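You operate a simulated robot arm through the tools that you are given. There is no shell and no other tool. Be economical: measure what you need, move in short steps, check, and stop when the job is done.

You run a simulated two-armed robot. Do the job below in one go: nothing can be reset, and whatever is moved stays where it is left.

JOB
On the clear middle of the grey bench, fold the cloth in half, so that it is half as long.

The check looks at the end state, three seconds after you hand in, the way a careful person would. Anything else that was tipped, shoved, dropped, spilled or broken makes it a failure. Flat cloth is picked up by pressing the open fingertips on it (5 to 10 N) and closing them slowly along it; thin cloth reads only 2 to 8 mm in the jaws.

ROBOT AND FRAMES
Two 7-joint arms with two-finger parallel grippers on one trunk, on a base that drives. Base frame: it is fixed to the floor where the robot stands at the start and does not move with it; the origin is under the middle of the robot, x ahead of it, y to its left, z up. Lengths are in mm, angles in degrees, forces in N, time in s.
The left shoulder is at the start at [70, 163, 1120], the right one opposite. Places, roughly: clear middle of the grey bench [500, 0, 900]. Payload 3.43 kg a hand.
Tool frame (each hand has its own): the origin (TCP) lies between the finger pads and is the grasp point; the fingertips stand 34 mm ahead of it; z points along the fingers, y is the line along which they close. Largest opening 128 mm; finger width 24, thickness 12; the body of the gripper, 48 by 130 mm, starts 96 mm behind the TCP.
Orientation is that of the tool frame in the base frame, as [roll, pitch, yaw] about the fixed x, y, z axes, in that order (R = Rz(yaw) Ry(pitch) Rx(roll)). With the fingers straight down and closing along the base's y, the tool's x points along the base's -x, its y along +y and its z along -z.

CONTROLS
- The arms move only by the tool play_rows. It takes "left_targets", "right_targets" or both (then of equal length, played together; a hand with none holds still); each is a list of rows, each an object of numbers (a shift or turn left out is 0, a gripper value left out holds the last): "x", "y", "z": the shift along the tool's x, y, z in cm; "wx", "wy", "wz": the turn, a rotation vector about the tool's x, y, z in degrees; "grip": the opening, from 0 (shut) to 1 (fully open). In form: [{"x": .., "y": .., "z": .., "wx": .., "wy": .., "wz": .., "grip": ..}, ...]. A call has 1 to 20 rows; each row shifts and turns the commanded pose from where the row before left it, along the tool's axes as they then stand. Each row takes 0.2 s and may step no farther than 50 mm and 8.6 degrees from the row before; otherwise, or with a gripper value out of range, the whole call is refused. Where a pose cannot be reached the arm comes as near as it can. A force on the tool above 40 N (or 10 N above the force at the start of the call, whichever is more), or a blocked arm, ends the call early, and 0.2 s more pass. Each finger travels about 153 mm/s and halts on what it meets, pressing with about 44 N; the grip force reading is that of the motor and also rises with nothing between the fingers. The clock runs only during rows and for 0.2 s after the last one: add rows that do not move to give the fingers time. It gives the time, the measured TCP pose, the force on the tool (base axes), the opening and the grip force at its end, in the units of the frame above (readings bear some noise).
- Cameras (640 x 400 px; columns grow to the right, rows downward): "scene" is now at [132.1, -10, 1333.1]; the picture's right is [-0.12, -0.99, 0.00], its down [-0.72, 0.09, -0.69] and it looks along [0.69, -0.08, -0.72] (base axes); focal length 252 px, centre (320, 200). "left" rides on the left gripper at [76, 11, -160] in its tool frame; the picture's right is [-0.15, 0.99, 0.00], its down [-0.88, -0.13, -0.46] and it looks along [-0.45, -0.07, 0.89] (tool axes); focal length 234 px, centre (320, 200). "right" rides on the right gripper at [76, -11, -160] in its tool frame; the picture's right is [0.15, 0.99, 0.00], its down [-0.88, 0.13, -0.46] and it looks along [-0.45, 0.07, 0.89] (tool axes); focal length 234 px, centre (320, 200). There is no depth. A picture from a camera that has moved, and an enlarged one, comes with that camera's place and axes in the base frame and with its lens.
- camera(camera): a new picture of that camera. No time passes.
- move_column(by): slides the trunk up (or, below 0, down) by that many mm; the arms and the scene camera ride with it, the base frame stays. It gives what a move gives, with no picture.
- drive_base(legs): drives the robot by 1 to 6 legs, each [ahead, left, turn to the left] in mm, mm and degrees, along the robot's own axes; the way and the turn of a leg run together, so that a leg with both is an arc; at most 1500 mm and 180 degrees a leg. The arms and the cameras ride along, it lands a little off, and it stops where it bumps. It gives what a move gives.
- turn_head(pan, tilt): turns the head with the scene camera to pan (to the left, within 86 degrees either way) and tilt (down, from -29 to 69), counted from straight ahead of the robot. It gives what a move gives.
- inspect(camera, box): a new picture of the part [left, top, right, bottom] of that camera's present view, enlarged. No time passes.
- sign_off(): hands the job in; it is judged then, once.

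Go step by step. Nothing tells you exact positions but the pictures and the camera data: compare them with the known pose of the tool, close in by small moves and look again before you grip or let go. The budget is 120 turns and 108 pictures, counting those below and the enlarged ones. Unless the task says otherwise, let go and move clear before handing in.

The tools are called after "Request:" by a JSON object that holds its "name" and its "arguments". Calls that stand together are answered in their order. play_rows: Moves the arms, as the interface text tells. Its arguments: {"type":"object","properties":{"left_targets":{"type":"array"},"right_targets":{"type":"array"}},"required":[]} The other tools are called the same way: move_column (by) slides the trunk up or down; drive_base (legs) drives the base; turn_head (pan, tilt) turns the head that bears the scene camera; camera (camera) takes a picture; inspect (camera, box) takes an enlarged picture of a part of a camera's view; sign_off () hands the job in.

At the start:

```text
time_s: 0.0
left_tcp_pos: [673.8, 256.3, 1051.9]
left_tcp_rot: [180.0, 0.0, -179.9]
left_wrist_force: [-0.7, -0.4, 0.7]
left_grip_width: 127.8
left_grip_force: 0.1
right_tcp_pos: [486.8, -185.9, 1014.1]
right_tcp_rot: [180.0, 0.0, 180.0]
right_wrist_force: [0.4, 0.2, -0.7]
right_grip_width: 127.7
right_grip_force: 0.1
trunk travel left (down, up): [-600.0, 340.0]
robot x, y, heading: [-1.4, 1.9, -0.1]
head pan, tilt: [-6.8, 46.1]
```

scene: 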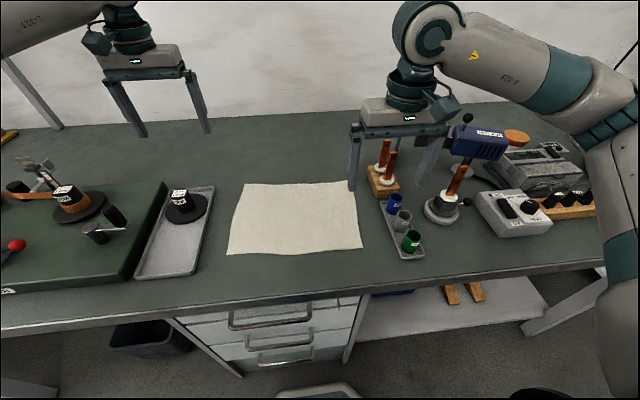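
right: 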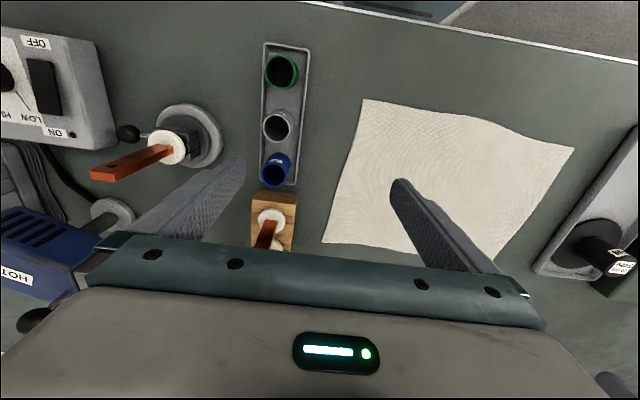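
left: 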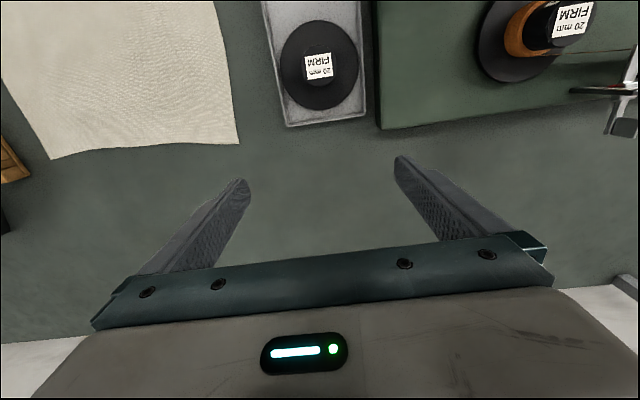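

The cloth lies long side along y, roughly 330 by 245 mm, so the left short edge should go over onto the right one. First I look closer to place its corners and the neighbouring objects.

Request:
{"name": "inspect", "arguments": {"camera": "scene", "box": [200, 130, 440, 280]}}

Request:
{"name": "inspect", "arguments": {"camera": "left", "box": [0, 0, 400, 250]}}

```text
2.67 times, centred on (320, 205) of scene
camera zoom: at [132.1, -10.0, 1333.1], right [-0.12, -0.99, 0.0], down [-0.72, 0.09, -0.69], along [0.69, -0.08, -0.72], focal length 671 px, centre (320, 187)
```

zoom: 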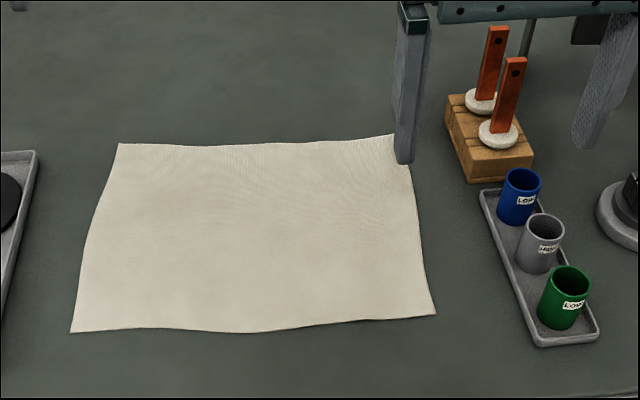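

```text
1.60 times, centred on (200, 125) of left
camera zoom: at [598.8, 266.3, 1211.1], right [0.14, 0.99, 0.0], down [0.88, -0.13, 0.46], along [0.45, -0.07, -0.89], focal length 375 px, centre (512, 320)
```

zoom: 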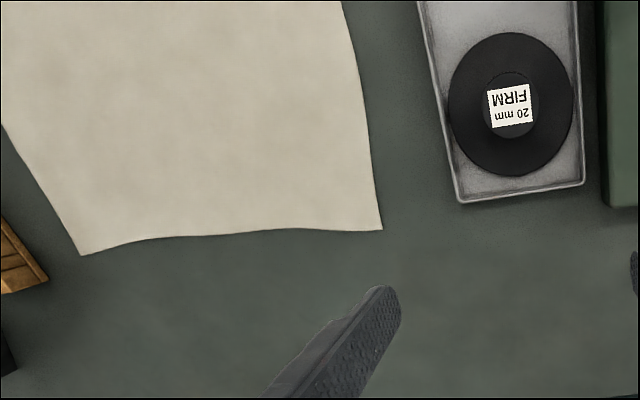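

Comparing the scene and left views puts the bench top at about z = 867, not 810. That gives cloth corners of roughly NL (442,152), FL (665,135), NR (422,-140) and FR (647,-155). Next I turn both hands by 94° so they close along the short edge, and narrow the jaws.

Request:
{"name": "play_rows", "arguments": {"left_targets": [{"wz": 8.55, "grip": 0.3}, {"wz": 8.55}, {"wz": 8.55}, {"wz": 8.55}, {"wz": 8.55}, {"wz": 8.55}, {"wz": 8.55}, {"wz": 8.55}, {"wz": 8.55}, {"wz": 8.55}, {"wz": 8.5}, {}], "right_targets": [{"z": -4, "grip": 0.3}, {"wz": 8.55}, {"wz": 8.55}, {"wz": 8.55}, {"wz": 8.55}, {"wz": 8.55}, {"wz": 8.55}, {"wz": 8.55}, {"wz": 8.55}, {"wz": 8.55}, {"wz": 8.55}, {"wz": 8.5}]}}

Request:
{"name": "camera", "arguments": {"camera": "scene"}}

```text
time_s: 2.6
left_tcp_pos: [493.1, 156.2, 1043.0]
left_tcp_rot: [179.8, 0.0, 101.1]
left_wrist_force: [-0.1, 0.9, 0.4]
left_grip_width: 38.2
left_grip_force: 0.1
left hand out of reach, approached as far as the arm can: row 5, 6, 7, 8, 9, 10, 11
right_tcp_pos: [487.5, -185.6, 1054.2]
right_tcp_rot: [179.9, 0.0, 86.0]
right_wrist_force: [-0.9, 0.0, 0.1]
right_grip_width: 38.7
right_grip_force: 0.2
trunk travel left (down, up): [-600.0, 340.0]
robot x, y, heading: [-1.3, 1.4, -0.1]
head pan, tilt: [-6.8, 46.1]
```

```text
102 pictures are left
camera scene: at [132.8, -9.5, 1333.0], right [-0.12, -0.99, 0.0], down [-0.72, 0.09, -0.69], along [0.69, -0.08, -0.72], focal length 252 px, centre (320, 200)
```

scene: 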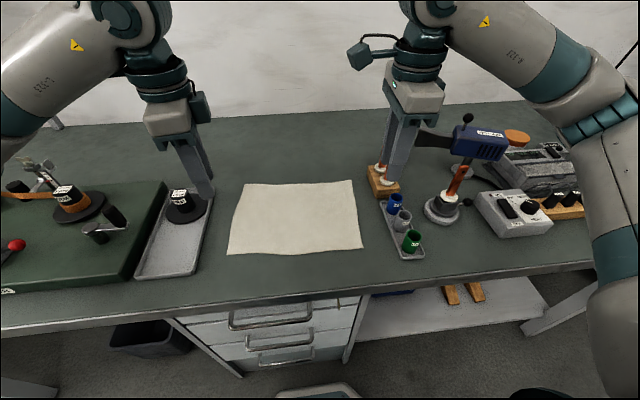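

The left wrist can't hold that turn far out. I'll turn it the mirrored way instead; the gripper is symmetric, so only its camera faces the other way.

Request:
{"name": "play_rows", "arguments": {"left_targets": [{"wz": -8.5}, {"wz": -8.5}, {"wz": -8.5}, {"wz": -8.5}, {"wz": -8.5}, {"wz": -8.5}, {"wz": -8.5}, {"wz": -8.5}, {"wz": -8.5}, {"wz": -8.5}, {"wz": -8.5}, {"wz": -8.5}, {"wz": -8.5}, {"wz": -8.5}, {"wz": -8.5}, {"wz": -8.5}, {"wz": -8.5}, {"wz": -8.5}, {"wz": -8.5}, {}]}}

```text
time_s: 6.8
left_tcp_pos: [493.3, 155.4, 1042.6]
left_tcp_rot: [-179.8, 0.1, -97.5]
left_wrist_force: [0.0, -0.1, -0.2]
left_grip_width: 38.6
left_grip_force: 0.0
right_tcp_pos: [487.5, -187.0, 1054.5]
right_tcp_rot: [179.9, 0.0, 86.0]
right_wrist_force: [0.6, -0.2, 0.6]
right_grip_width: 38.6
right_grip_force: 0.1
trunk travel left (down, up): [-600.0, 340.0]
robot x, y, heading: [-2.2, -1.4, 0.1]
head pan, tilt: [-6.8, 46.1]
```

Both hands are now oriented. I move the left one above the far-left corner, then the right one above the near-left corner.

Request:
{"name": "play_rows", "arguments": {"left_targets": [{"x": 0.4, "y": -3.7, "wz": -3.5}, {"x": 0.4, "y": -3.7}, {"x": 0.4, "y": -3.7}, {"x": 0.4, "y": -3.75}, {}, {}, {}, {}, {}, {}, {}], "right_targets": [{}, {}, {}, {"x": 4.1, "y": -0.6}, {"x": 4.1, "y": -0.6}, {"x": 4.1, "y": -0.6}, {"x": 4.1, "y": -0.6}, {"x": 4.1, "y": -0.5}, {"x": 4.1, "y": -0.5}, {"x": 4.1, "y": -0.5}, {"x": 3.9, "y": -0.5}]}}

Request:
{"name": "camera", "arguments": {"camera": "scene"}}

Request:
{"name": "camera", "arguments": {"camera": "right"}}

Request:
{"name": "camera", "arguments": {"camera": "left"}}

```text
time_s: 9.2
left_tcp_pos: [638.8, 129.1, 1043.3]
left_tcp_rot: [-179.8, 0.0, -94.1]
left_wrist_force: [0.3, -0.1, 0.7]
left_grip_width: 38.6
left_grip_force: 0.0
right_tcp_pos: [466.0, 147.7, 1054.0]
right_tcp_rot: [-180.0, 0.1, 86.1]
right_wrist_force: [-0.9, 0.2, 0.6]
right_grip_width: 38.5
right_grip_force: 0.0
trunk travel left (down, up): [-600.0, 340.0]
robot x, y, heading: [2.9, -3.0, -0.1]
head pan, tilt: [-6.8, 46.1]
```

```text
101 pictures are left
camera scene: at [131.7, -8.1, 1333.2], right [-0.12, -0.99, 0.0], down [-0.72, 0.08, -0.69], along [0.69, -0.08, -0.72], focal length 252 px, centre (320, 200)
```

scene: 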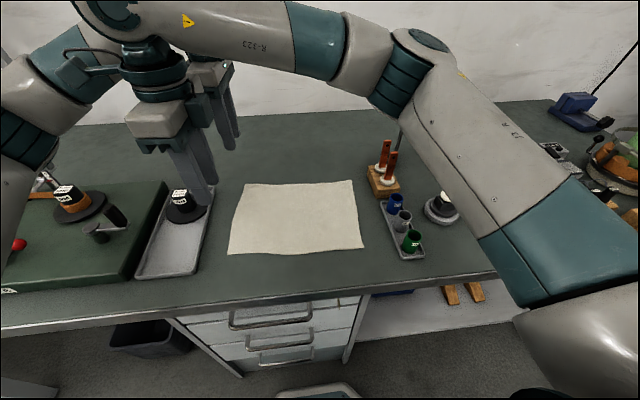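

```text
100 pictures are left
camera right: at [459.3, 223.4, 1213.9], right [1.0, 0.08, 0.0], down [0.07, -0.89, 0.46], along [0.04, -0.46, -0.89], focal length 234 px, centre (320, 200)
```

right: 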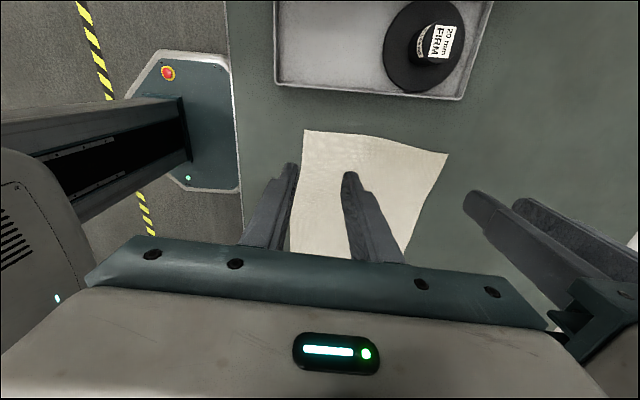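

```text
99 pictures are left
camera left: at [622.4, 53.1, 1202.7], right [-0.98, 0.22, 0.0], down [0.19, 0.87, 0.46], along [0.1, 0.44, -0.89], focal length 234 px, centre (320, 200)
```

left: 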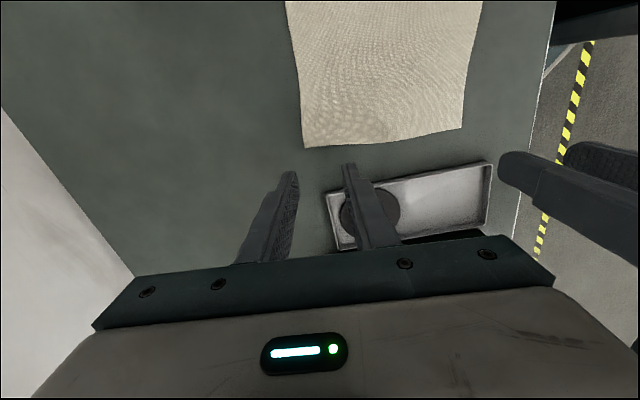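

The corners check out in all three views. Both hands come down to just above the cloth, about 10 mm of clearance at the fingertips.

Request:
{"name": "play_rows", "arguments": {"left_targets": [{"z": 4}, {"z": 4}, {"z": 3}, {"z": 1.9, "x": 0.1}, {}], "right_targets": [{"z": 4, "x": -0.1}, {"z": 4, "x": -0.1}, {"z": 3}, {"z": 3}, {}]}}

Request:
{"name": "camera", "arguments": {"camera": "scene"}}

Request:
{"name": "camera", "arguments": {"camera": "right"}}

Request:
{"name": "camera", "arguments": {"camera": "left"}}

```text
time_s: 10.4
left_tcp_pos: [639.9, 127.0, 914.8]
left_tcp_rot: [-179.9, 0.1, -94.1]
left_wrist_force: [0.1, 0.0, 0.3]
left_grip_width: 38.1
left_grip_force: 0.0
right_tcp_pos: [466.1, 142.3, 915.0]
right_tcp_rot: [180.0, 0.0, 86.1]
right_wrist_force: [-0.6, -0.4, -0.1]
right_grip_width: 38.4
right_grip_force: 0.0
trunk travel left (down, up): [-600.0, 340.0]
robot x, y, heading: [-1.4, -0.3, -0.0]
head pan, tilt: [-6.8, 46.1]
```

```text
98 pictures are left
camera scene: at [131.5, -10.2, 1333.2], right [-0.12, -0.99, 0.0], down [-0.72, 0.09, -0.69], along [0.69, -0.08, -0.72], focal length 252 px, centre (320, 200)
```

scene: 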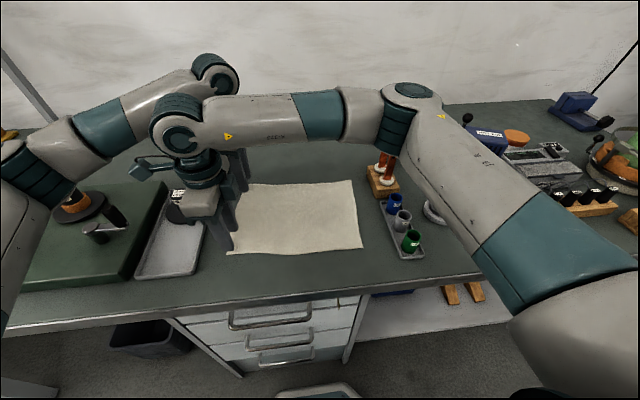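

```text
97 pictures are left
camera right: at [459.0, 219.1, 1074.6], right [1.0, 0.08, 0.0], down [0.07, -0.89, 0.46], along [0.04, -0.45, -0.89], focal length 234 px, centre (320, 200)
```

right: 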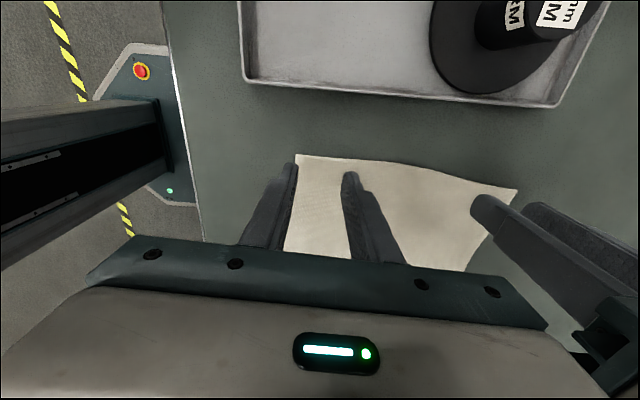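

```text
96 pictures are left
camera left: at [622.5, 50.1, 1074.2], right [-0.98, 0.22, 0.0], down [0.19, 0.87, 0.46], along [0.1, 0.45, -0.89], focal length 234 px, centre (320, 200)
```

left: 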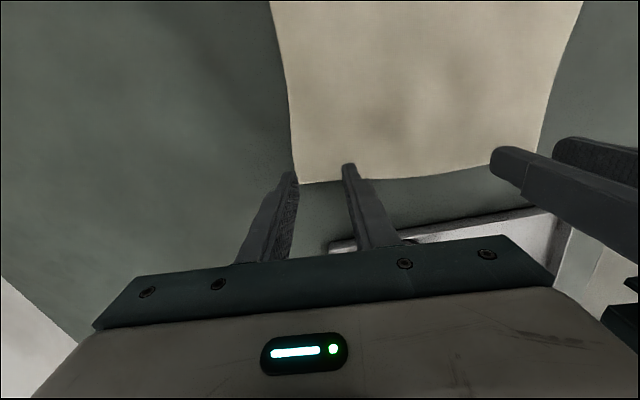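

The fingers sit about 11 mm inside the edge. I shift them slightly outward and inward along the edge, narrow the jaws, and ease down to touch.

Request:
{"name": "play_rows", "arguments": {"left_targets": [{"x": -0.4, "y": 0.4, "grip": 0.2}, {"z": 0.5}, {"z": 0.4}, {"z": 0.2}, {}], "right_targets": [{"x": 0.4, "y": 0.4, "grip": 0.2}, {"z": 0.5}, {"z": 0.4}, {"z": 0.2}, {}]}}

```text
time_s: 11.6
left_tcp_pos: [637.0, 131.2, 903.2]
left_tcp_rot: [-179.7, 0.1, -94.2]
left_wrist_force: [-0.2, -0.2, 0.1]
left_grip_width: 25.9
left_grip_force: 0.1
right_tcp_pos: [470.7, 146.1, 903.7]
right_tcp_rot: [179.9, 0.0, 86.0]
right_wrist_force: [0.1, -0.7, 0.1]
right_grip_width: 25.6
right_grip_force: 0.1
trunk travel left (down, up): [-600.0, 340.0]
robot x, y, heading: [1.3, 2.4, 0.2]
head pan, tilt: [-6.8, 46.1]
```

Request:
{"name": "play_rows", "arguments": {"left_targets": [{"z": 0.2}, {}], "right_targets": [{"z": 0.2}, {}]}}

Request:
{"name": "inspect", "arguments": {"camera": "right", "box": [220, 120, 540, 320]}}

```text
time_s: 12.2
left_tcp_pos: [637.4, 130.0, 900.8]
left_tcp_rot: [-179.8, 0.1, -94.2]
left_wrist_force: [0.2, -0.1, 0.1]
left_grip_width: 25.5
left_grip_force: 0.0
right_tcp_pos: [470.1, 144.2, 901.0]
right_tcp_rot: [180.0, 0.0, 86.0]
right_wrist_force: [-0.5, 0.6, -0.5]
right_grip_width: 25.6
right_grip_force: 0.0
trunk travel left (down, up): [-600.0, 340.0]
robot x, y, heading: [0.8, -1.8, 0.1]
head pan, tilt: [-6.8, 46.1]
```

```text
2.00 times, centred on (380, 220) of right
camera zoom: at [463.9, 221.8, 1060.9], right [1.0, 0.08, 0.0], down [0.07, -0.89, 0.46], along [0.03, -0.45, -0.89], focal length 468 px, centre (200, 160)
```

zoom: 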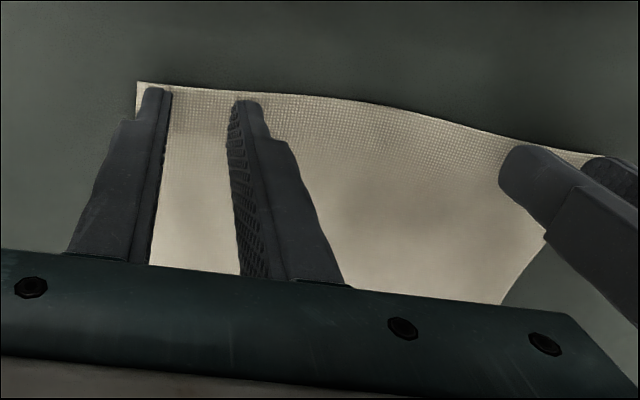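

The tips sit right at the edge with no contact yet, so I continue down in small steps.

Request:
{"name": "play_rows", "arguments": {"left_targets": [{"z": 0.15}, {}], "right_targets": [{"z": 0.15}, {}]}}

```text
time_s: 12.8
left_tcp_pos: [636.1, 130.9, 900.1]
left_tcp_rot: [-179.7, 0.2, -94.1]
left_wrist_force: [0.1, -0.5, 0.6]
left_grip_width: 25.4
left_grip_force: 0.0
right_tcp_pos: [469.0, 144.6, 899.9]
right_tcp_rot: [180.0, 0.0, 85.9]
right_wrist_force: [-0.3, 0.3, -1.1]
right_grip_width: 25.5
right_grip_force: 0.0
trunk travel left (down, up): [-600.0, 340.0]
robot x, y, heading: [-1.9, 1.6, -0.2]
head pan, tilt: [-6.8, 46.1]
```

Request:
{"name": "play_rows", "arguments": {"left_targets": [{"z": 0.2}, {}], "right_targets": [{"z": 0.2}, {}]}}

```text
time_s: 13.4
left_tcp_pos: [636.3, 130.3, 897.3]
left_tcp_rot: [-179.8, 0.1, -94.1]
left_wrist_force: [-1.0, 0.6, -0.5]
left_grip_width: 25.5
left_grip_force: 0.1
right_tcp_pos: [468.9, 145.9, 898.0]
right_tcp_rot: [180.0, 0.0, 85.9]
right_wrist_force: [-0.6, -0.2, 0.0]
right_grip_width: 25.3
right_grip_force: 0.1
trunk travel left (down, up): [-600.0, 340.0]
robot x, y, heading: [2.4, -0.8, 0.1]
head pan, tilt: [-6.8, 46.1]
```

Request:
{"name": "play_rows", "arguments": {"left_targets": [{"z": 0.2}, {}], "right_targets": [{"z": 0.2}, {}]}}

Request:
{"name": "play_rows", "arguments": {"left_targets": [{"z": 0.2}, {}], "right_targets": [{"z": 0.2}, {}]}}

```text
time_s: 14.0
left_tcp_pos: [636.4, 130.0, 895.3]
left_tcp_rot: [-179.9, 0.2, -94.0]
left_wrist_force: [-0.3, -0.6, 2.4]
left_grip_width: 25.4
left_grip_force: 0.1
right_tcp_pos: [469.2, 144.2, 895.5]
right_tcp_rot: [180.0, 0.0, 86.0]
right_wrist_force: [-0.4, -0.6, -0.2]
right_grip_width: 25.6
right_grip_force: 0.0
trunk travel left (down, up): [-600.0, 340.0]
robot x, y, heading: [-0.2, 1.5, -0.2]
head pan, tilt: [-6.8, 46.1]
```

```text
time_s: 14.6
left_tcp_pos: [636.2, 130.9, 895.9]
left_tcp_rot: [-179.7, 0.1, -94.1]
left_wrist_force: [2.1, 1.4, 11.7]
left_grip_width: 25.3
left_grip_force: 0.1
right_tcp_pos: [469.1, 143.7, 895.8]
right_tcp_rot: [179.9, 0.0, 86.0]
right_wrist_force: [2.1, 0.3, 9.4]
right_grip_width: 25.4
right_grip_force: 0.0
trunk travel left (down, up): [-600.0, 340.0]
robot x, y, heading: [-1.2, 1.5, -0.1]
head pan, tilt: [-6.8, 46.1]
```

Both hands press at about 10 N, with the surface at roughly z = 861. I close slowly.

Request:
{"name": "play_rows", "arguments": {"left_targets": [{"z": -0.04, "grip": 0.18}, {"grip": 0.155}, {"grip": 0.13}, {"grip": 0.105}, {"grip": 0.08}, {"grip": 0.055}, {"grip": 0.03}, {"grip": 0.0}, {}, {}], "right_targets": [{"grip": 0.18}, {"grip": 0.155}, {"grip": 0.13}, {"grip": 0.105}, {"grip": 0.08}, {"grip": 0.055}, {"grip": 0.03}, {"grip": 0.0}, {}, {}]}}

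Request:
{"name": "inspect", "arguments": {"camera": "right", "box": [220, 120, 540, 320]}}

Request:
{"name": "inspect", "arguments": {"camera": "left", "box": [160, 80, 480, 280]}}

```text
time_s: 16.8
left_tcp_pos: [634.9, 130.0, 895.6]
left_tcp_rot: [-179.8, 0.1, -94.1]
left_wrist_force: [-1.3, 1.1, 9.9]
left_grip_width: 1.9
left_grip_force: 36.9
right_tcp_pos: [468.3, 144.8, 895.2]
right_tcp_rot: [179.8, 0.0, 85.9]
right_wrist_force: [-1.2, -0.3, 17.3]
right_grip_width: 0.0
right_grip_force: 33.3
trunk travel left (down, up): [-600.0, 340.0]
robot x, y, heading: [1.4, -2.2, -0.2]
head pan, tilt: [-6.8, 46.1]
```

```text
2.00 times, centred on (380, 220) of right
camera zoom: at [461.6, 221.4, 1054.6], right [1.0, 0.08, 0.0], down [0.07, -0.89, 0.46], along [0.04, -0.45, -0.89], focal length 468 px, centre (200, 160)
```

zoom: 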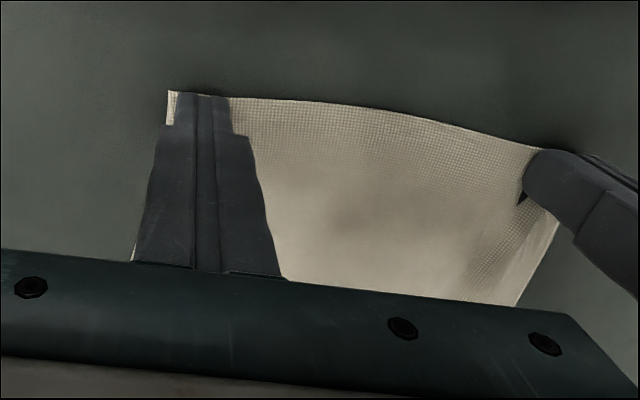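

```text
2.00 times, centred on (320, 180) of left
camera zoom: at [617.4, 54.3, 1054.8], right [-0.98, 0.22, 0.0], down [0.19, 0.87, 0.46], along [0.1, 0.45, -0.89], focal length 468 px, centre (320, 240)
```

zoom: 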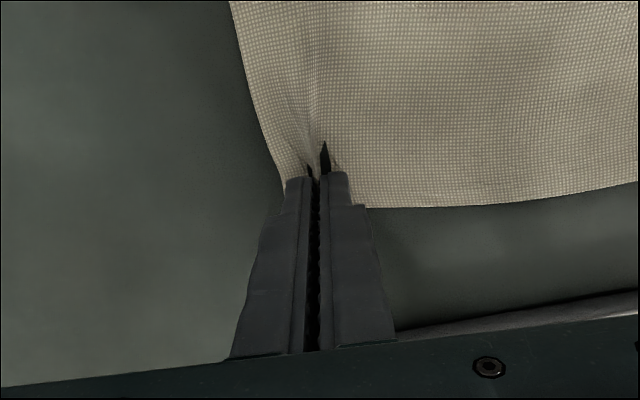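

The left jaws hold about 2 mm of cloth, but the right read 0, so they missed. I open the right hand, move a little further inside, and try again.

Request:
{"name": "play_rows", "arguments": {"right_targets": [{"z": -0.5, "grip": 0.25}, {"x": -0.5, "y": 0.3}, {}, {"z": 0.3}, {}]}}

Request:
{"name": "inspect", "arguments": {"camera": "right", "box": [220, 120, 540, 320]}}

```text
time_s: 18.0
left_tcp_pos: [635.4, 130.3, 895.1]
left_tcp_rot: [-179.7, 0.1, -94.2]
left_wrist_force: [-1.1, -0.2, 16.0]
left_grip_width: 1.7
left_grip_force: 36.3
right_tcp_pos: [471.8, 139.9, 896.6]
right_tcp_rot: [179.8, 0.0, 86.0]
right_wrist_force: [1.1, 0.3, 0.1]
right_grip_width: 31.9
right_grip_force: 0.2
trunk travel left (down, up): [-600.0, 340.0]
robot x, y, heading: [-1.2, -2.0, 0.2]
head pan, tilt: [-6.8, 46.1]
```

```text
2.00 times, centred on (380, 220) of right
camera zoom: at [464.9, 216.3, 1056.1], right [1.0, 0.08, 0.0], down [0.07, -0.89, 0.46], along [0.04, -0.45, -0.89], focal length 468 px, centre (200, 160)
```

zoom: 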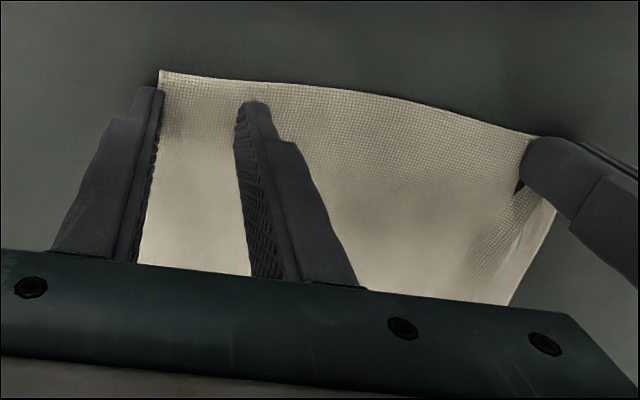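

Request:
{"name": "play_rows", "arguments": {"right_targets": [{"x": 0.3, "y": 1.0}, {}, {"z": 0.15}, {}]}}

Request:
{"name": "play_rows", "arguments": {"right_targets": [{"z": 0.1}, {}]}}

```text
time_s: 19.0
left_tcp_pos: [635.9, 130.5, 895.9]
left_tcp_rot: [-179.7, 0.2, -94.1]
left_wrist_force: [0.3, 0.4, 16.0]
left_grip_width: 2.0
left_grip_force: 37.2
right_tcp_pos: [482.3, 141.6, 895.1]
right_tcp_rot: [179.9, 0.0, 85.9]
right_wrist_force: [1.3, 0.0, 4.0]
right_grip_width: 31.9
right_grip_force: 0.0
trunk travel left (down, up): [-600.0, 340.0]
robot x, y, heading: [0.3, 2.9, 0.0]
head pan, tilt: [-6.8, 46.1]
```

```text
time_s: 19.6
left_tcp_pos: [634.5, 130.7, 894.9]
left_tcp_rot: [-179.7, 0.1, -94.0]
left_wrist_force: [1.7, -0.3, 11.9]
left_grip_width: 2.0
left_grip_force: 36.3
right_tcp_pos: [482.0, 142.2, 895.7]
right_tcp_rot: [180.0, -0.2, 86.0]
right_wrist_force: [1.5, 1.0, 18.9]
right_grip_width: 31.9
right_grip_force: 0.2
trunk travel left (down, up): [-600.0, 340.0]
robot x, y, heading: [-0.4, 4.4, 0.2]
head pan, tilt: [-6.8, 46.1]
```

Request:
{"name": "play_rows", "arguments": {"right_targets": [{"z": -0.07}, {}]}}

```text
time_s: 20.2
left_tcp_pos: [634.7, 130.5, 894.2]
left_tcp_rot: [-179.7, 0.1, -94.1]
left_wrist_force: [2.4, -1.0, 11.4]
left_grip_width: 1.8
left_grip_force: 36.4
right_tcp_pos: [481.3, 141.0, 895.7]
right_tcp_rot: [179.9, -0.2, 86.1]
right_wrist_force: [1.1, 1.7, 19.6]
right_grip_width: 32.1
right_grip_force: 0.1
trunk travel left (down, up): [-600.0, 340.0]
robot x, y, heading: [0.6, -0.7, -0.0]
head pan, tilt: [-6.8, 46.1]
```

Request:
{"name": "play_rows", "arguments": {"right_targets": [{"z": -0.12}, {}]}}

```text
time_s: 20.8
left_tcp_pos: [634.9, 130.3, 894.1]
left_tcp_rot: [-179.8, 0.1, -94.1]
left_wrist_force: [0.3, 0.2, 13.5]
left_grip_width: 2.3
left_grip_force: 37.1
right_tcp_pos: [481.2, 140.4, 895.7]
right_tcp_rot: [-180.0, 0.0, 86.0]
right_wrist_force: [0.0, 1.1, 8.0]
right_grip_width: 31.7
right_grip_force: 0.0
trunk travel left (down, up): [-600.0, 340.0]
robot x, y, heading: [3.8, -0.9, -0.1]
head pan, tilt: [-6.8, 46.1]
```

Now about 8 N, so I close slowly.

Request:
{"name": "play_rows", "arguments": {"right_targets": [{"grip": 0.235}, {"grip": 0.215}, {"grip": 0.195}, {"grip": 0.175}, {"grip": 0.155}, {"grip": 0.135}, {"grip": 0.115}, {"grip": 0.095}, {"grip": 0.075}, {"grip": 0.055}, {"grip": 0.035}, {"grip": 0.015}, {"grip": 0}, {}]}}

Request:
{"name": "inspect", "arguments": {"camera": "right", "box": [220, 120, 540, 320]}}

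```text
time_s: 23.8
left_tcp_pos: [635.6, 130.0, 895.3]
left_tcp_rot: [-179.7, 0.1, -94.1]
left_wrist_force: [-5.4, 0.7, 20.4]
left_grip_width: 1.9
left_grip_force: 36.7
right_tcp_pos: [482.3, 140.7, 896.1]
right_tcp_rot: [179.9, 0.0, 86.0]
right_wrist_force: [6.5, -0.9, 0.2]
right_grip_width: 1.8
right_grip_force: 36.8
trunk travel left (down, up): [-600.0, 340.0]
robot x, y, heading: [-0.4, -1.6, 0.2]
head pan, tilt: [-6.8, 46.1]
```

```text
2.00 times, centred on (380, 220) of right
camera zoom: at [475.7, 217.9, 1055.4], right [1.0, 0.08, 0.0], down [0.07, -0.89, 0.46], along [0.04, -0.45, -0.89], focal length 468 px, centre (200, 160)
```

zoom: 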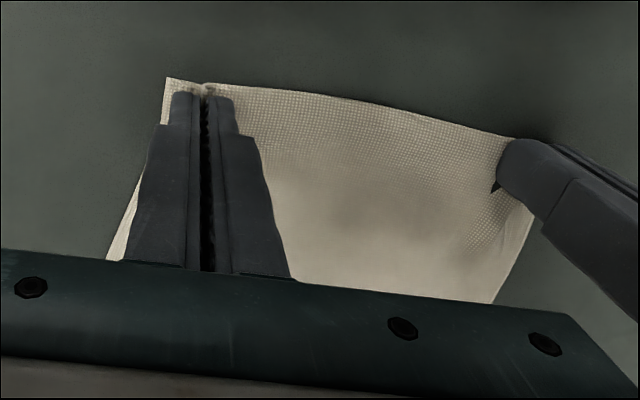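

Both jaws read about 2 mm and there is tension between the hands, so both hold cloth. I lift 30 mm and look.

Request:
{"name": "play_rows", "arguments": {"left_targets": [{"z": -1}, {"z": -1}, {"z": -1}, {}], "right_targets": [{"z": -1}, {"z": -1}, {"z": -1}, {}]}}

Request:
{"name": "camera", "arguments": {"camera": "right"}}

Request:
{"name": "inspect", "arguments": {"camera": "scene", "box": [200, 130, 440, 280]}}

```text
time_s: 24.8
left_tcp_pos: [635.0, 130.9, 924.2]
left_tcp_rot: [-179.8, 0.2, -94.1]
left_wrist_force: [-5.2, -0.7, 0.6]
left_grip_width: 1.9
left_grip_force: 36.5
right_tcp_pos: [483.0, 141.1, 925.9]
right_tcp_rot: [180.0, 0.0, 86.0]
right_wrist_force: [5.3, -0.5, -1.0]
right_grip_width: 2.0
right_grip_force: 36.3
trunk travel left (down, up): [-600.0, 340.0]
robot x, y, heading: [-0.8, -0.1, -0.0]
head pan, tilt: [-6.8, 46.1]
```

```text
90 pictures are left
camera right: at [476.9, 218.7, 1085.2], right [1.0, 0.08, 0.0], down [0.07, -0.89, 0.46], along [0.03, -0.45, -0.89], focal length 234 px, centre (320, 200)
```

right: 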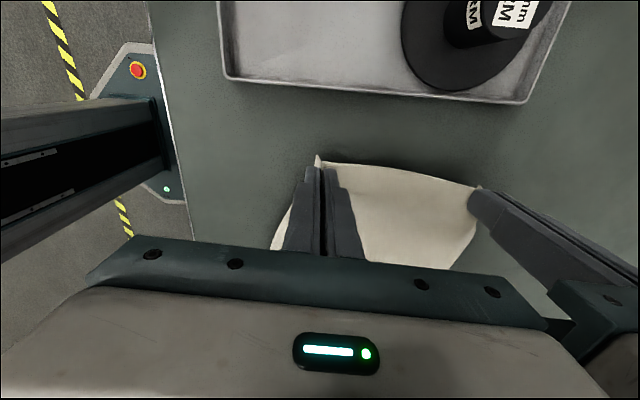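

```text
2.67 times, centred on (320, 205) of scene
camera zoom: at [132.1, -9.9, 1333.1], right [-0.12, -0.99, 0.0], down [-0.72, 0.09, -0.69], along [0.69, -0.08, -0.72], focal length 671 px, centre (320, 187)
```

zoom: 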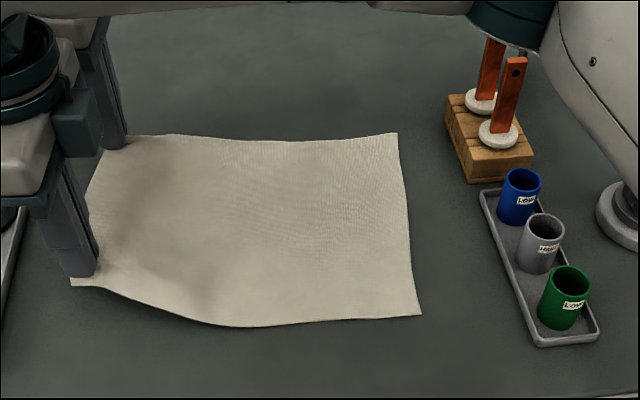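

The edge lifts cleanly. I carry it over along an arc, first half, with both hands in parallel.

Request:
{"name": "play_rows", "arguments": {"left_targets": [{"x": 0.5, "z": -1.5}, {"x": 0.8, "z": -1.5}, {"x": 1.1, "z": -1.4}, {"x": 1.3, "z": -1.3}, {"x": 1.5, "z": -1.2}, {"x": 1.6, "z": -1.0}, {"x": 1.7, "z": -0.8}, {"x": 1.8, "z": -0.5}, {"x": 1.9, "z": -0.3}, {"x": 1.9, "z": -0.1}, {}], "right_targets": [{"x": -0.5, "z": -1.5}, {"x": -0.75, "z": -1.5}, {"x": -1.05, "z": -1.4}, {"x": -1.2, "z": -1.3}, {"x": -1.4, "z": -1.2}, {"x": -1.5, "z": -1.0}, {"x": -1.6, "z": -0.8}, {"x": -1.7, "z": -0.5}, {"x": -1.8, "z": -0.3}, {"x": -1.8, "z": -0.1}, {}]}}

Request:
{"name": "camera", "arguments": {"camera": "scene"}}

Request:
{"name": "camera", "arguments": {"camera": "left"}}

```text
time_s: 27.2
left_tcp_pos: [627.1, -9.5, 1019.5]
left_tcp_rot: [-179.9, 0.0, -94.0]
left_wrist_force: [-7.1, 1.0, -0.1]
left_grip_width: 1.9
left_grip_force: 37.0
right_tcp_pos: [474.1, 10.8, 1021.3]
right_tcp_rot: [179.9, 0.0, 85.9]
right_wrist_force: [7.0, -0.5, -0.6]
right_grip_width: 2.0
right_grip_force: 36.2
trunk travel left (down, up): [-600.0, 340.0]
robot x, y, heading: [1.3, -0.5, -0.1]
head pan, tilt: [-6.8, 46.1]
```

```text
88 pictures are left
camera scene: at [132.2, -8.8, 1333.1], right [-0.12, -0.99, 0.0], down [-0.72, 0.08, -0.69], along [0.69, -0.08, -0.72], focal length 252 px, centre (320, 200)
```

scene: 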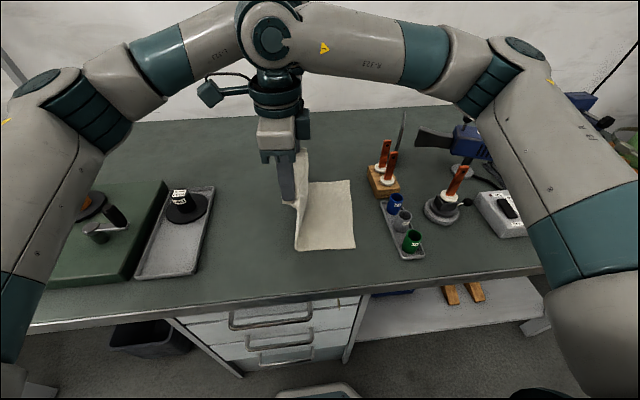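

```text
87 pictures are left
camera left: at [609.5, -84.8, 1179.1], right [-0.98, 0.22, 0.0], down [0.19, 0.87, 0.46], along [0.1, 0.45, -0.89], focal length 234 px, centre (320, 200)
```

left: 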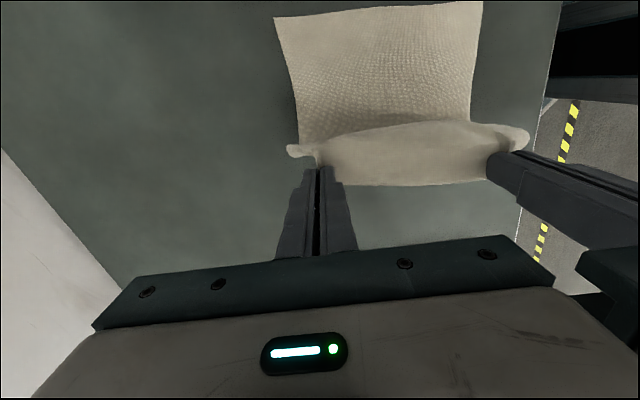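

The fold is forming well. Second half of the arc, stopping about 30 mm above the lower layer.

Request:
{"name": "play_rows", "arguments": {"left_targets": [{"x": 1.9, "z": 0.1}, {"x": 1.9, "z": 0.3}, {"x": 1.8, "z": 0.5}, {"x": 1.7, "z": 0.8}, {"x": 1.6, "z": 1.0}, {"x": 1.5, "z": 1.2}, {"x": 1.3, "z": 1.3}, {"x": 1.1, "z": 1.4}, {"x": 0.8, "z": 1.5}, {"x": 0.4, "z": 1.5}, {}], "right_targets": [{"x": -1.8, "z": 0.1}, {"x": -1.8, "z": 0.3}, {"x": -1.75, "z": 0.5}, {"x": -1.65, "z": 0.8}, {"x": -1.55, "z": 1.0}, {"x": -1.45, "z": 1.2}, {"x": -1.25, "z": 1.3}, {"x": -1.05, "z": 1.4}, {"x": -0.8, "z": 1.5}, {"x": -0.4, "z": 1.5}, {}]}}

Request:
{"name": "camera", "arguments": {"camera": "right"}}

Request:
{"name": "inspect", "arguments": {"camera": "scene", "box": [200, 130, 440, 280]}}

Request:
{"name": "camera", "arguments": {"camera": "left"}}

```text
time_s: 29.6
left_tcp_pos: [616.1, -149.2, 923.6]
left_tcp_rot: [-179.8, 0.1, -94.1]
left_wrist_force: [-6.4, 0.9, 0.1]
left_grip_width: 1.9
left_grip_force: 36.8
right_tcp_pos: [464.0, -125.6, 923.8]
right_tcp_rot: [-180.0, 0.1, 86.1]
right_wrist_force: [6.6, -1.0, -0.4]
right_grip_width: 1.9
right_grip_force: 36.4
trunk travel left (down, up): [-600.0, 340.0]
robot x, y, heading: [-3.2, -0.3, 0.0]
head pan, tilt: [-6.8, 46.1]
```

```text
86 pictures are left
camera right: at [458.0, -48.3, 1084.6], right [1.0, 0.08, 0.0], down [0.07, -0.89, 0.46], along [0.04, -0.45, -0.89], focal length 234 px, centre (320, 200)
```

right: 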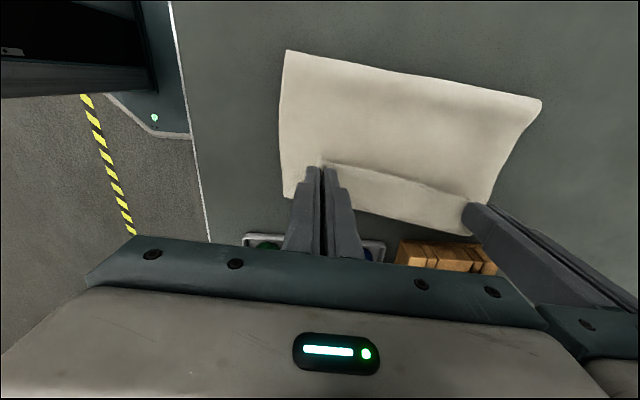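

```text
2.67 times, centred on (320, 205) of scene
camera zoom: at [131.8, -9.9, 1333.2], right [-0.12, -0.99, 0.0], down [-0.72, 0.09, -0.69], along [0.69, -0.08, -0.72], focal length 671 px, centre (320, 187)
```

zoom: 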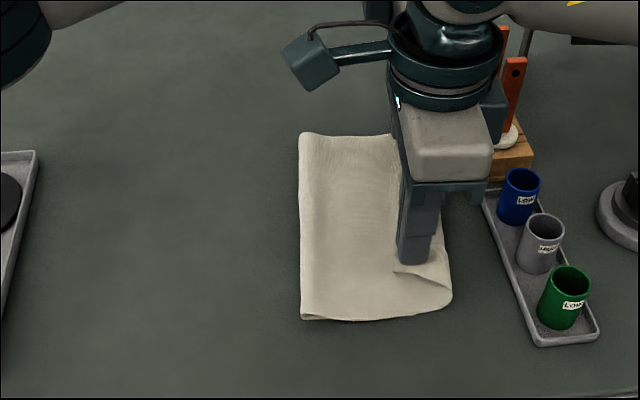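

```text
84 pictures are left
camera left: at [599.1, -225.3, 1082.5], right [-0.98, 0.22, 0.0], down [0.19, 0.87, 0.46], along [0.1, 0.45, -0.89], focal length 234 px, centre (320, 200)
```

left: 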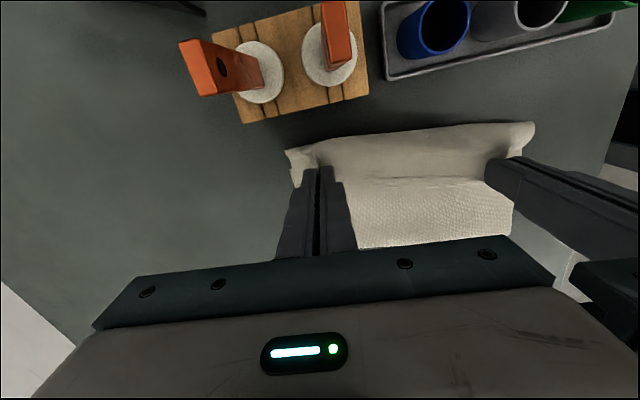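

The grip has curled the edge under itself, so the loop reaches about 20 mm past the hands and will unroll to the right on release. I shift both hands about 25 mm left before letting go.

Request:
{"name": "play_rows", "arguments": {"left_targets": [{"x": -0.8}, {"x": -0.8}, {"x": -0.8}, {}], "right_targets": [{"x": 0.8}, {"x": 0.8}, {"x": 0.8}, {}]}}

Request:
{"name": "camera", "arguments": {"camera": "left"}}

Request:
{"name": "inspect", "arguments": {"camera": "scene", "box": [240, 150, 400, 250]}}

```text
time_s: 30.6
left_tcp_pos: [617.8, -127.2, 923.6]
left_tcp_rot: [-179.8, 0.1, -94.1]
left_wrist_force: [-7.2, 1.0, -0.5]
left_grip_width: 2.1
left_grip_force: 36.5
right_tcp_pos: [466.7, -101.0, 925.5]
right_tcp_rot: [-180.0, 0.0, 86.0]
right_wrist_force: [5.9, -1.2, 0.1]
right_grip_width: 2.0
right_grip_force: 36.4
trunk travel left (down, up): [-600.0, 340.0]
robot x, y, heading: [1.3, -0.5, -0.1]
head pan, tilt: [-6.8, 46.1]
```

```text
83 pictures are left
camera left: at [601.1, -202.0, 1082.6], right [-0.98, 0.22, 0.0], down [0.19, 0.87, 0.46], along [0.1, 0.45, -0.89], focal length 234 px, centre (320, 200)
```

left: 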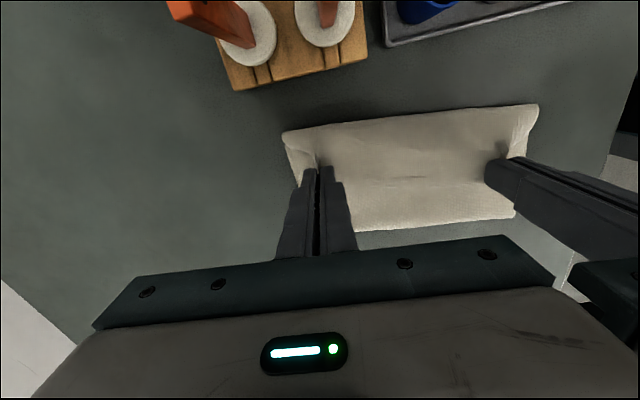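

```text
4.00 times, centred on (320, 200) of scene
camera zoom: at [132.0, -10.6, 1333.1], right [-0.12, -0.99, 0.0], down [-0.72, 0.09, -0.69], along [0.69, -0.08, -0.72], focal length 1007 px, centre (320, 200)
```

zoom: 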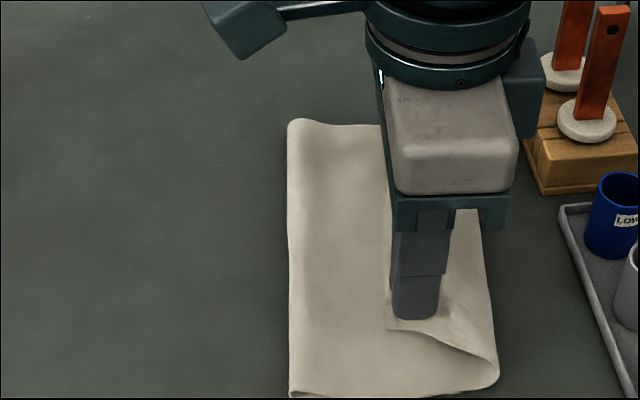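

The fold line sits about 35 mm too far right because I carried the edge too far. I lift back along the arc so the lower layer lies down again, then land with the hands further left.

Request:
{"name": "play_rows", "arguments": {"left_targets": [{"x": -0.5, "z": -1.5}, {"x": -1, "z": -1.5}, {"x": -1.2, "z": -1.5}, {"x": -1.5, "z": -1.5}, {"x": -1.5, "z": -1.0}, {"x": -1.5, "z": -1.0}, {"x": -1, "z": -0.5}, {}, {}], "right_targets": [{"x": 0.5, "z": -1.5}, {"x": 1, "z": -1.5}, {"x": 1.2, "z": -1.5}, {"x": 1.5, "z": -1.5}, {"x": 1.5, "z": -1.0}, {"x": 1.5, "z": -1.0}, {"x": 1, "z": -0.5}, {}, {}]}}

Request:
{"name": "camera", "arguments": {"camera": "left"}}

Request:
{"name": "inspect", "arguments": {"camera": "scene", "box": [240, 150, 400, 250]}}

```text
time_s: 32.6
left_tcp_pos: [624.8, -42.9, 1009.1]
left_tcp_rot: [-179.9, 0.1, -94.1]
left_wrist_force: [-6.2, 1.5, 0.2]
left_grip_width: 2.1
left_grip_force: 36.9
right_tcp_pos: [471.7, -19.8, 1009.7]
right_tcp_rot: [180.0, 0.0, 86.0]
right_wrist_force: [6.7, -1.0, -0.3]
right_grip_width: 1.7
right_grip_force: 36.9
trunk travel left (down, up): [-600.0, 340.0]
robot x, y, heading: [0.8, -1.9, 0.1]
head pan, tilt: [-6.8, 46.1]
```

```text
81 pictures are left
camera left: at [606.8, -119.7, 1168.4], right [-0.98, 0.22, 0.0], down [0.19, 0.87, 0.46], along [0.1, 0.45, -0.89], focal length 234 px, centre (320, 200)
```

left: 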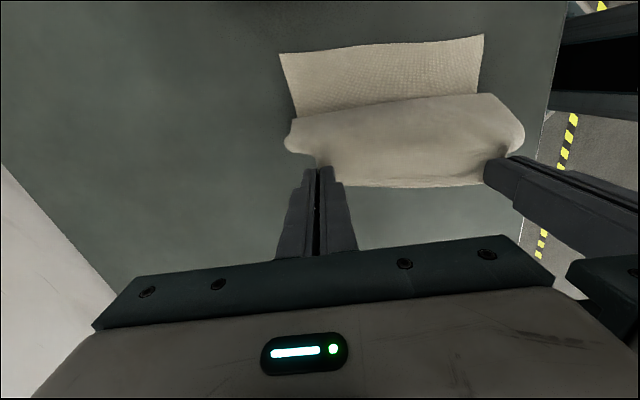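

```text
4.00 times, centred on (320, 200) of scene
camera zoom: at [132.1, -9.8, 1333.1], right [-0.12, -0.99, 0.0], down [-0.72, 0.09, -0.69], along [0.69, -0.08, -0.72], focal length 1007 px, centre (320, 200)
```

zoom: 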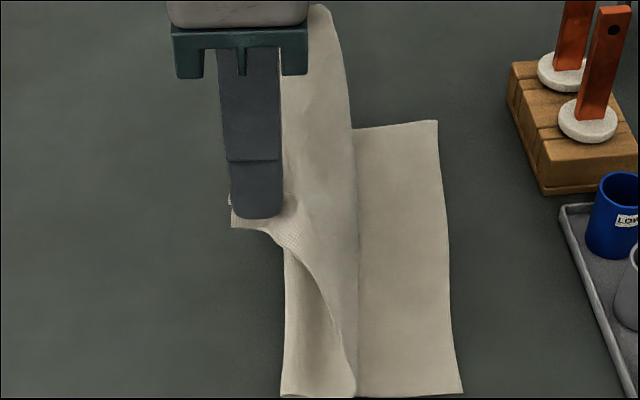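

Request:
{"name": "play_rows", "arguments": {"left_targets": [{"x": -1.5, "z": -1}, {"x": -1.5, "z": -1}, {"x": -1.5, "z": -0.5}, {"x": -1.5}, {"x": -1}, {}, {}], "right_targets": [{"x": 1.5, "z": -1}, {"x": 1.5, "z": -1}, {"x": 1.5, "z": -0.5}, {"x": 1.5}, {"x": 1}, {}, {}]}}

Request:
{"name": "inspect", "arguments": {"camera": "scene", "box": [200, 130, 440, 280]}}

```text
time_s: 34.2
left_tcp_pos: [627.8, 26.8, 1032.8]
left_tcp_rot: [-179.8, 0.0, -94.1]
left_wrist_force: [-8.5, 2.2, -0.3]
left_grip_width: 2.1
left_grip_force: 36.7
right_tcp_pos: [476.1, 50.9, 1035.3]
right_tcp_rot: [180.0, 0.0, 86.0]
right_wrist_force: [8.7, -1.2, -0.4]
right_grip_width: 2.0
right_grip_force: 36.5
trunk travel left (down, up): [-600.0, 340.0]
robot x, y, heading: [2.5, -0.8, 0.3]
head pan, tilt: [-6.8, 46.1]
```

```text
2.67 times, centred on (320, 205) of scene
camera zoom: at [132.2, -9.7, 1333.1], right [-0.12, -0.99, 0.0], down [-0.72, 0.09, -0.69], along [0.69, -0.08, -0.72], focal length 671 px, centre (320, 187)
```

zoom: 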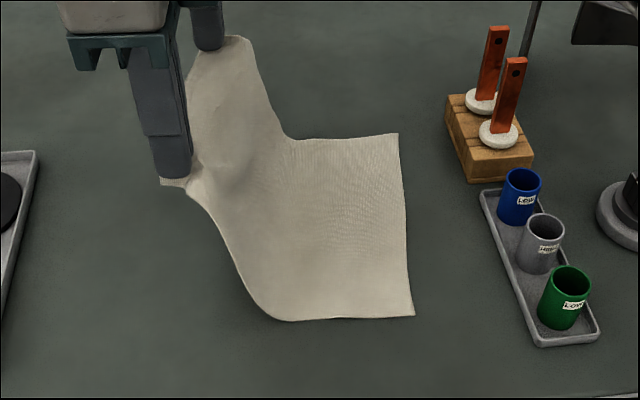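

The lower layer is flat again. I now descend on a shorter, lower path, landing further left.

Request:
{"name": "play_rows", "arguments": {"left_targets": [{"x": 1.35, "z": 0.6}, {"x": 1.35, "z": 0.7}, {"x": 1.35, "z": 0.8}, {"x": 1.35, "z": 0.9}, {"x": 1.35, "z": 1.0}, {"x": 1.35, "z": 1.1}, {"x": 1.35, "z": 1.3}, {"x": 1.35, "z": 1.4}, {"x": 1.35, "z": 1.5}, {"x": 1.35, "z": 1.5}, {}], "right_targets": [{"x": -1.35, "z": 0.6}, {"x": -1.35, "z": 0.7}, {"x": -1.35, "z": 0.8}, {"x": -1.35, "z": 0.9}, {"x": -1.35, "z": 1.0}, {"x": -1.35, "z": 1.1}, {"x": -1.35, "z": 1.3}, {"x": -1.35, "z": 1.4}, {"x": -1.35, "z": 1.5}, {"x": -1.35, "z": 1.5}, {}]}}

Request:
{"name": "inspect", "arguments": {"camera": "scene", "box": [200, 130, 440, 280]}}

Request:
{"name": "camera", "arguments": {"camera": "left"}}

Request:
{"name": "camera", "arguments": {"camera": "right"}}

```text
time_s: 36.6
left_tcp_pos: [618.6, -107.7, 925.9]
left_tcp_rot: [-179.7, 0.1, -94.1]
left_wrist_force: [-7.2, 1.4, -0.3]
left_grip_width: 1.9
left_grip_force: 36.6
right_tcp_pos: [468.0, -84.0, 927.5]
right_tcp_rot: [-180.0, 0.0, 85.9]
right_wrist_force: [7.0, -1.6, 0.2]
right_grip_width: 2.1
right_grip_force: 36.1
trunk travel left (down, up): [-600.0, 340.0]
robot x, y, heading: [0.3, -2.5, -0.0]
head pan, tilt: [-6.8, 46.1]
```

```text
2.67 times, centred on (320, 205) of scene
camera zoom: at [132.0, -9.1, 1333.2], right [-0.12, -0.99, 0.0], down [-0.72, 0.08, -0.69], along [0.69, -0.08, -0.72], focal length 671 px, centre (320, 187)
```

zoom: 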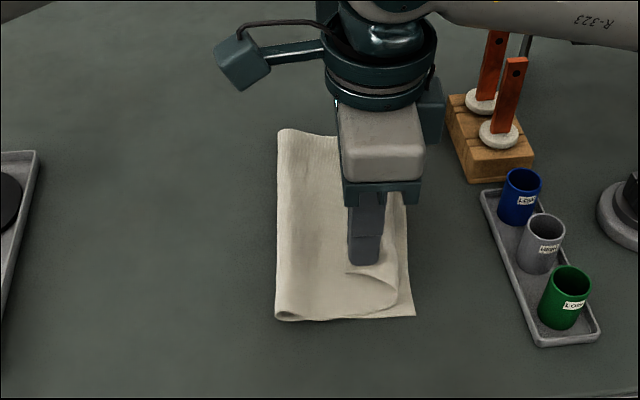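

```text
77 pictures are left
camera left: at [602.3, -184.1, 1085.0], right [-0.98, 0.22, 0.0], down [0.19, 0.87, 0.46], along [0.1, 0.45, -0.89], focal length 234 px, centre (320, 200)
```

left: 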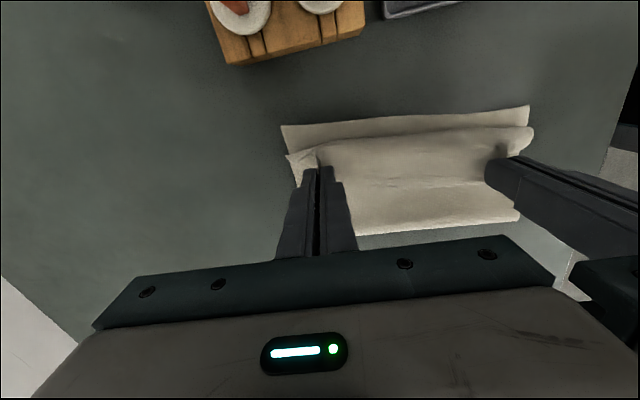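

```text
76 pictures are left
camera right: at [460.7, -7.3, 1086.6], right [1.0, 0.08, 0.0], down [0.07, -0.89, 0.46], along [0.04, -0.45, -0.89], focal length 234 px, centre (320, 200)
```

right: 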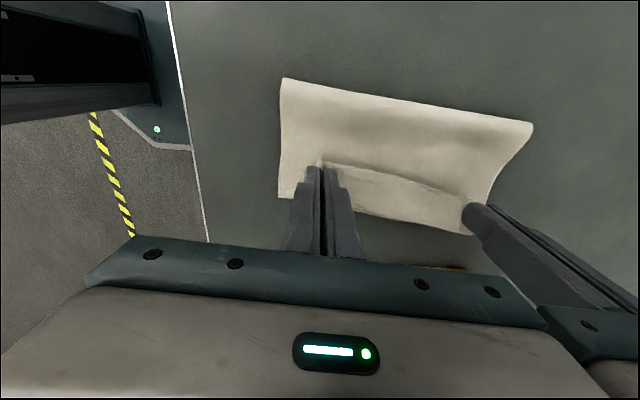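

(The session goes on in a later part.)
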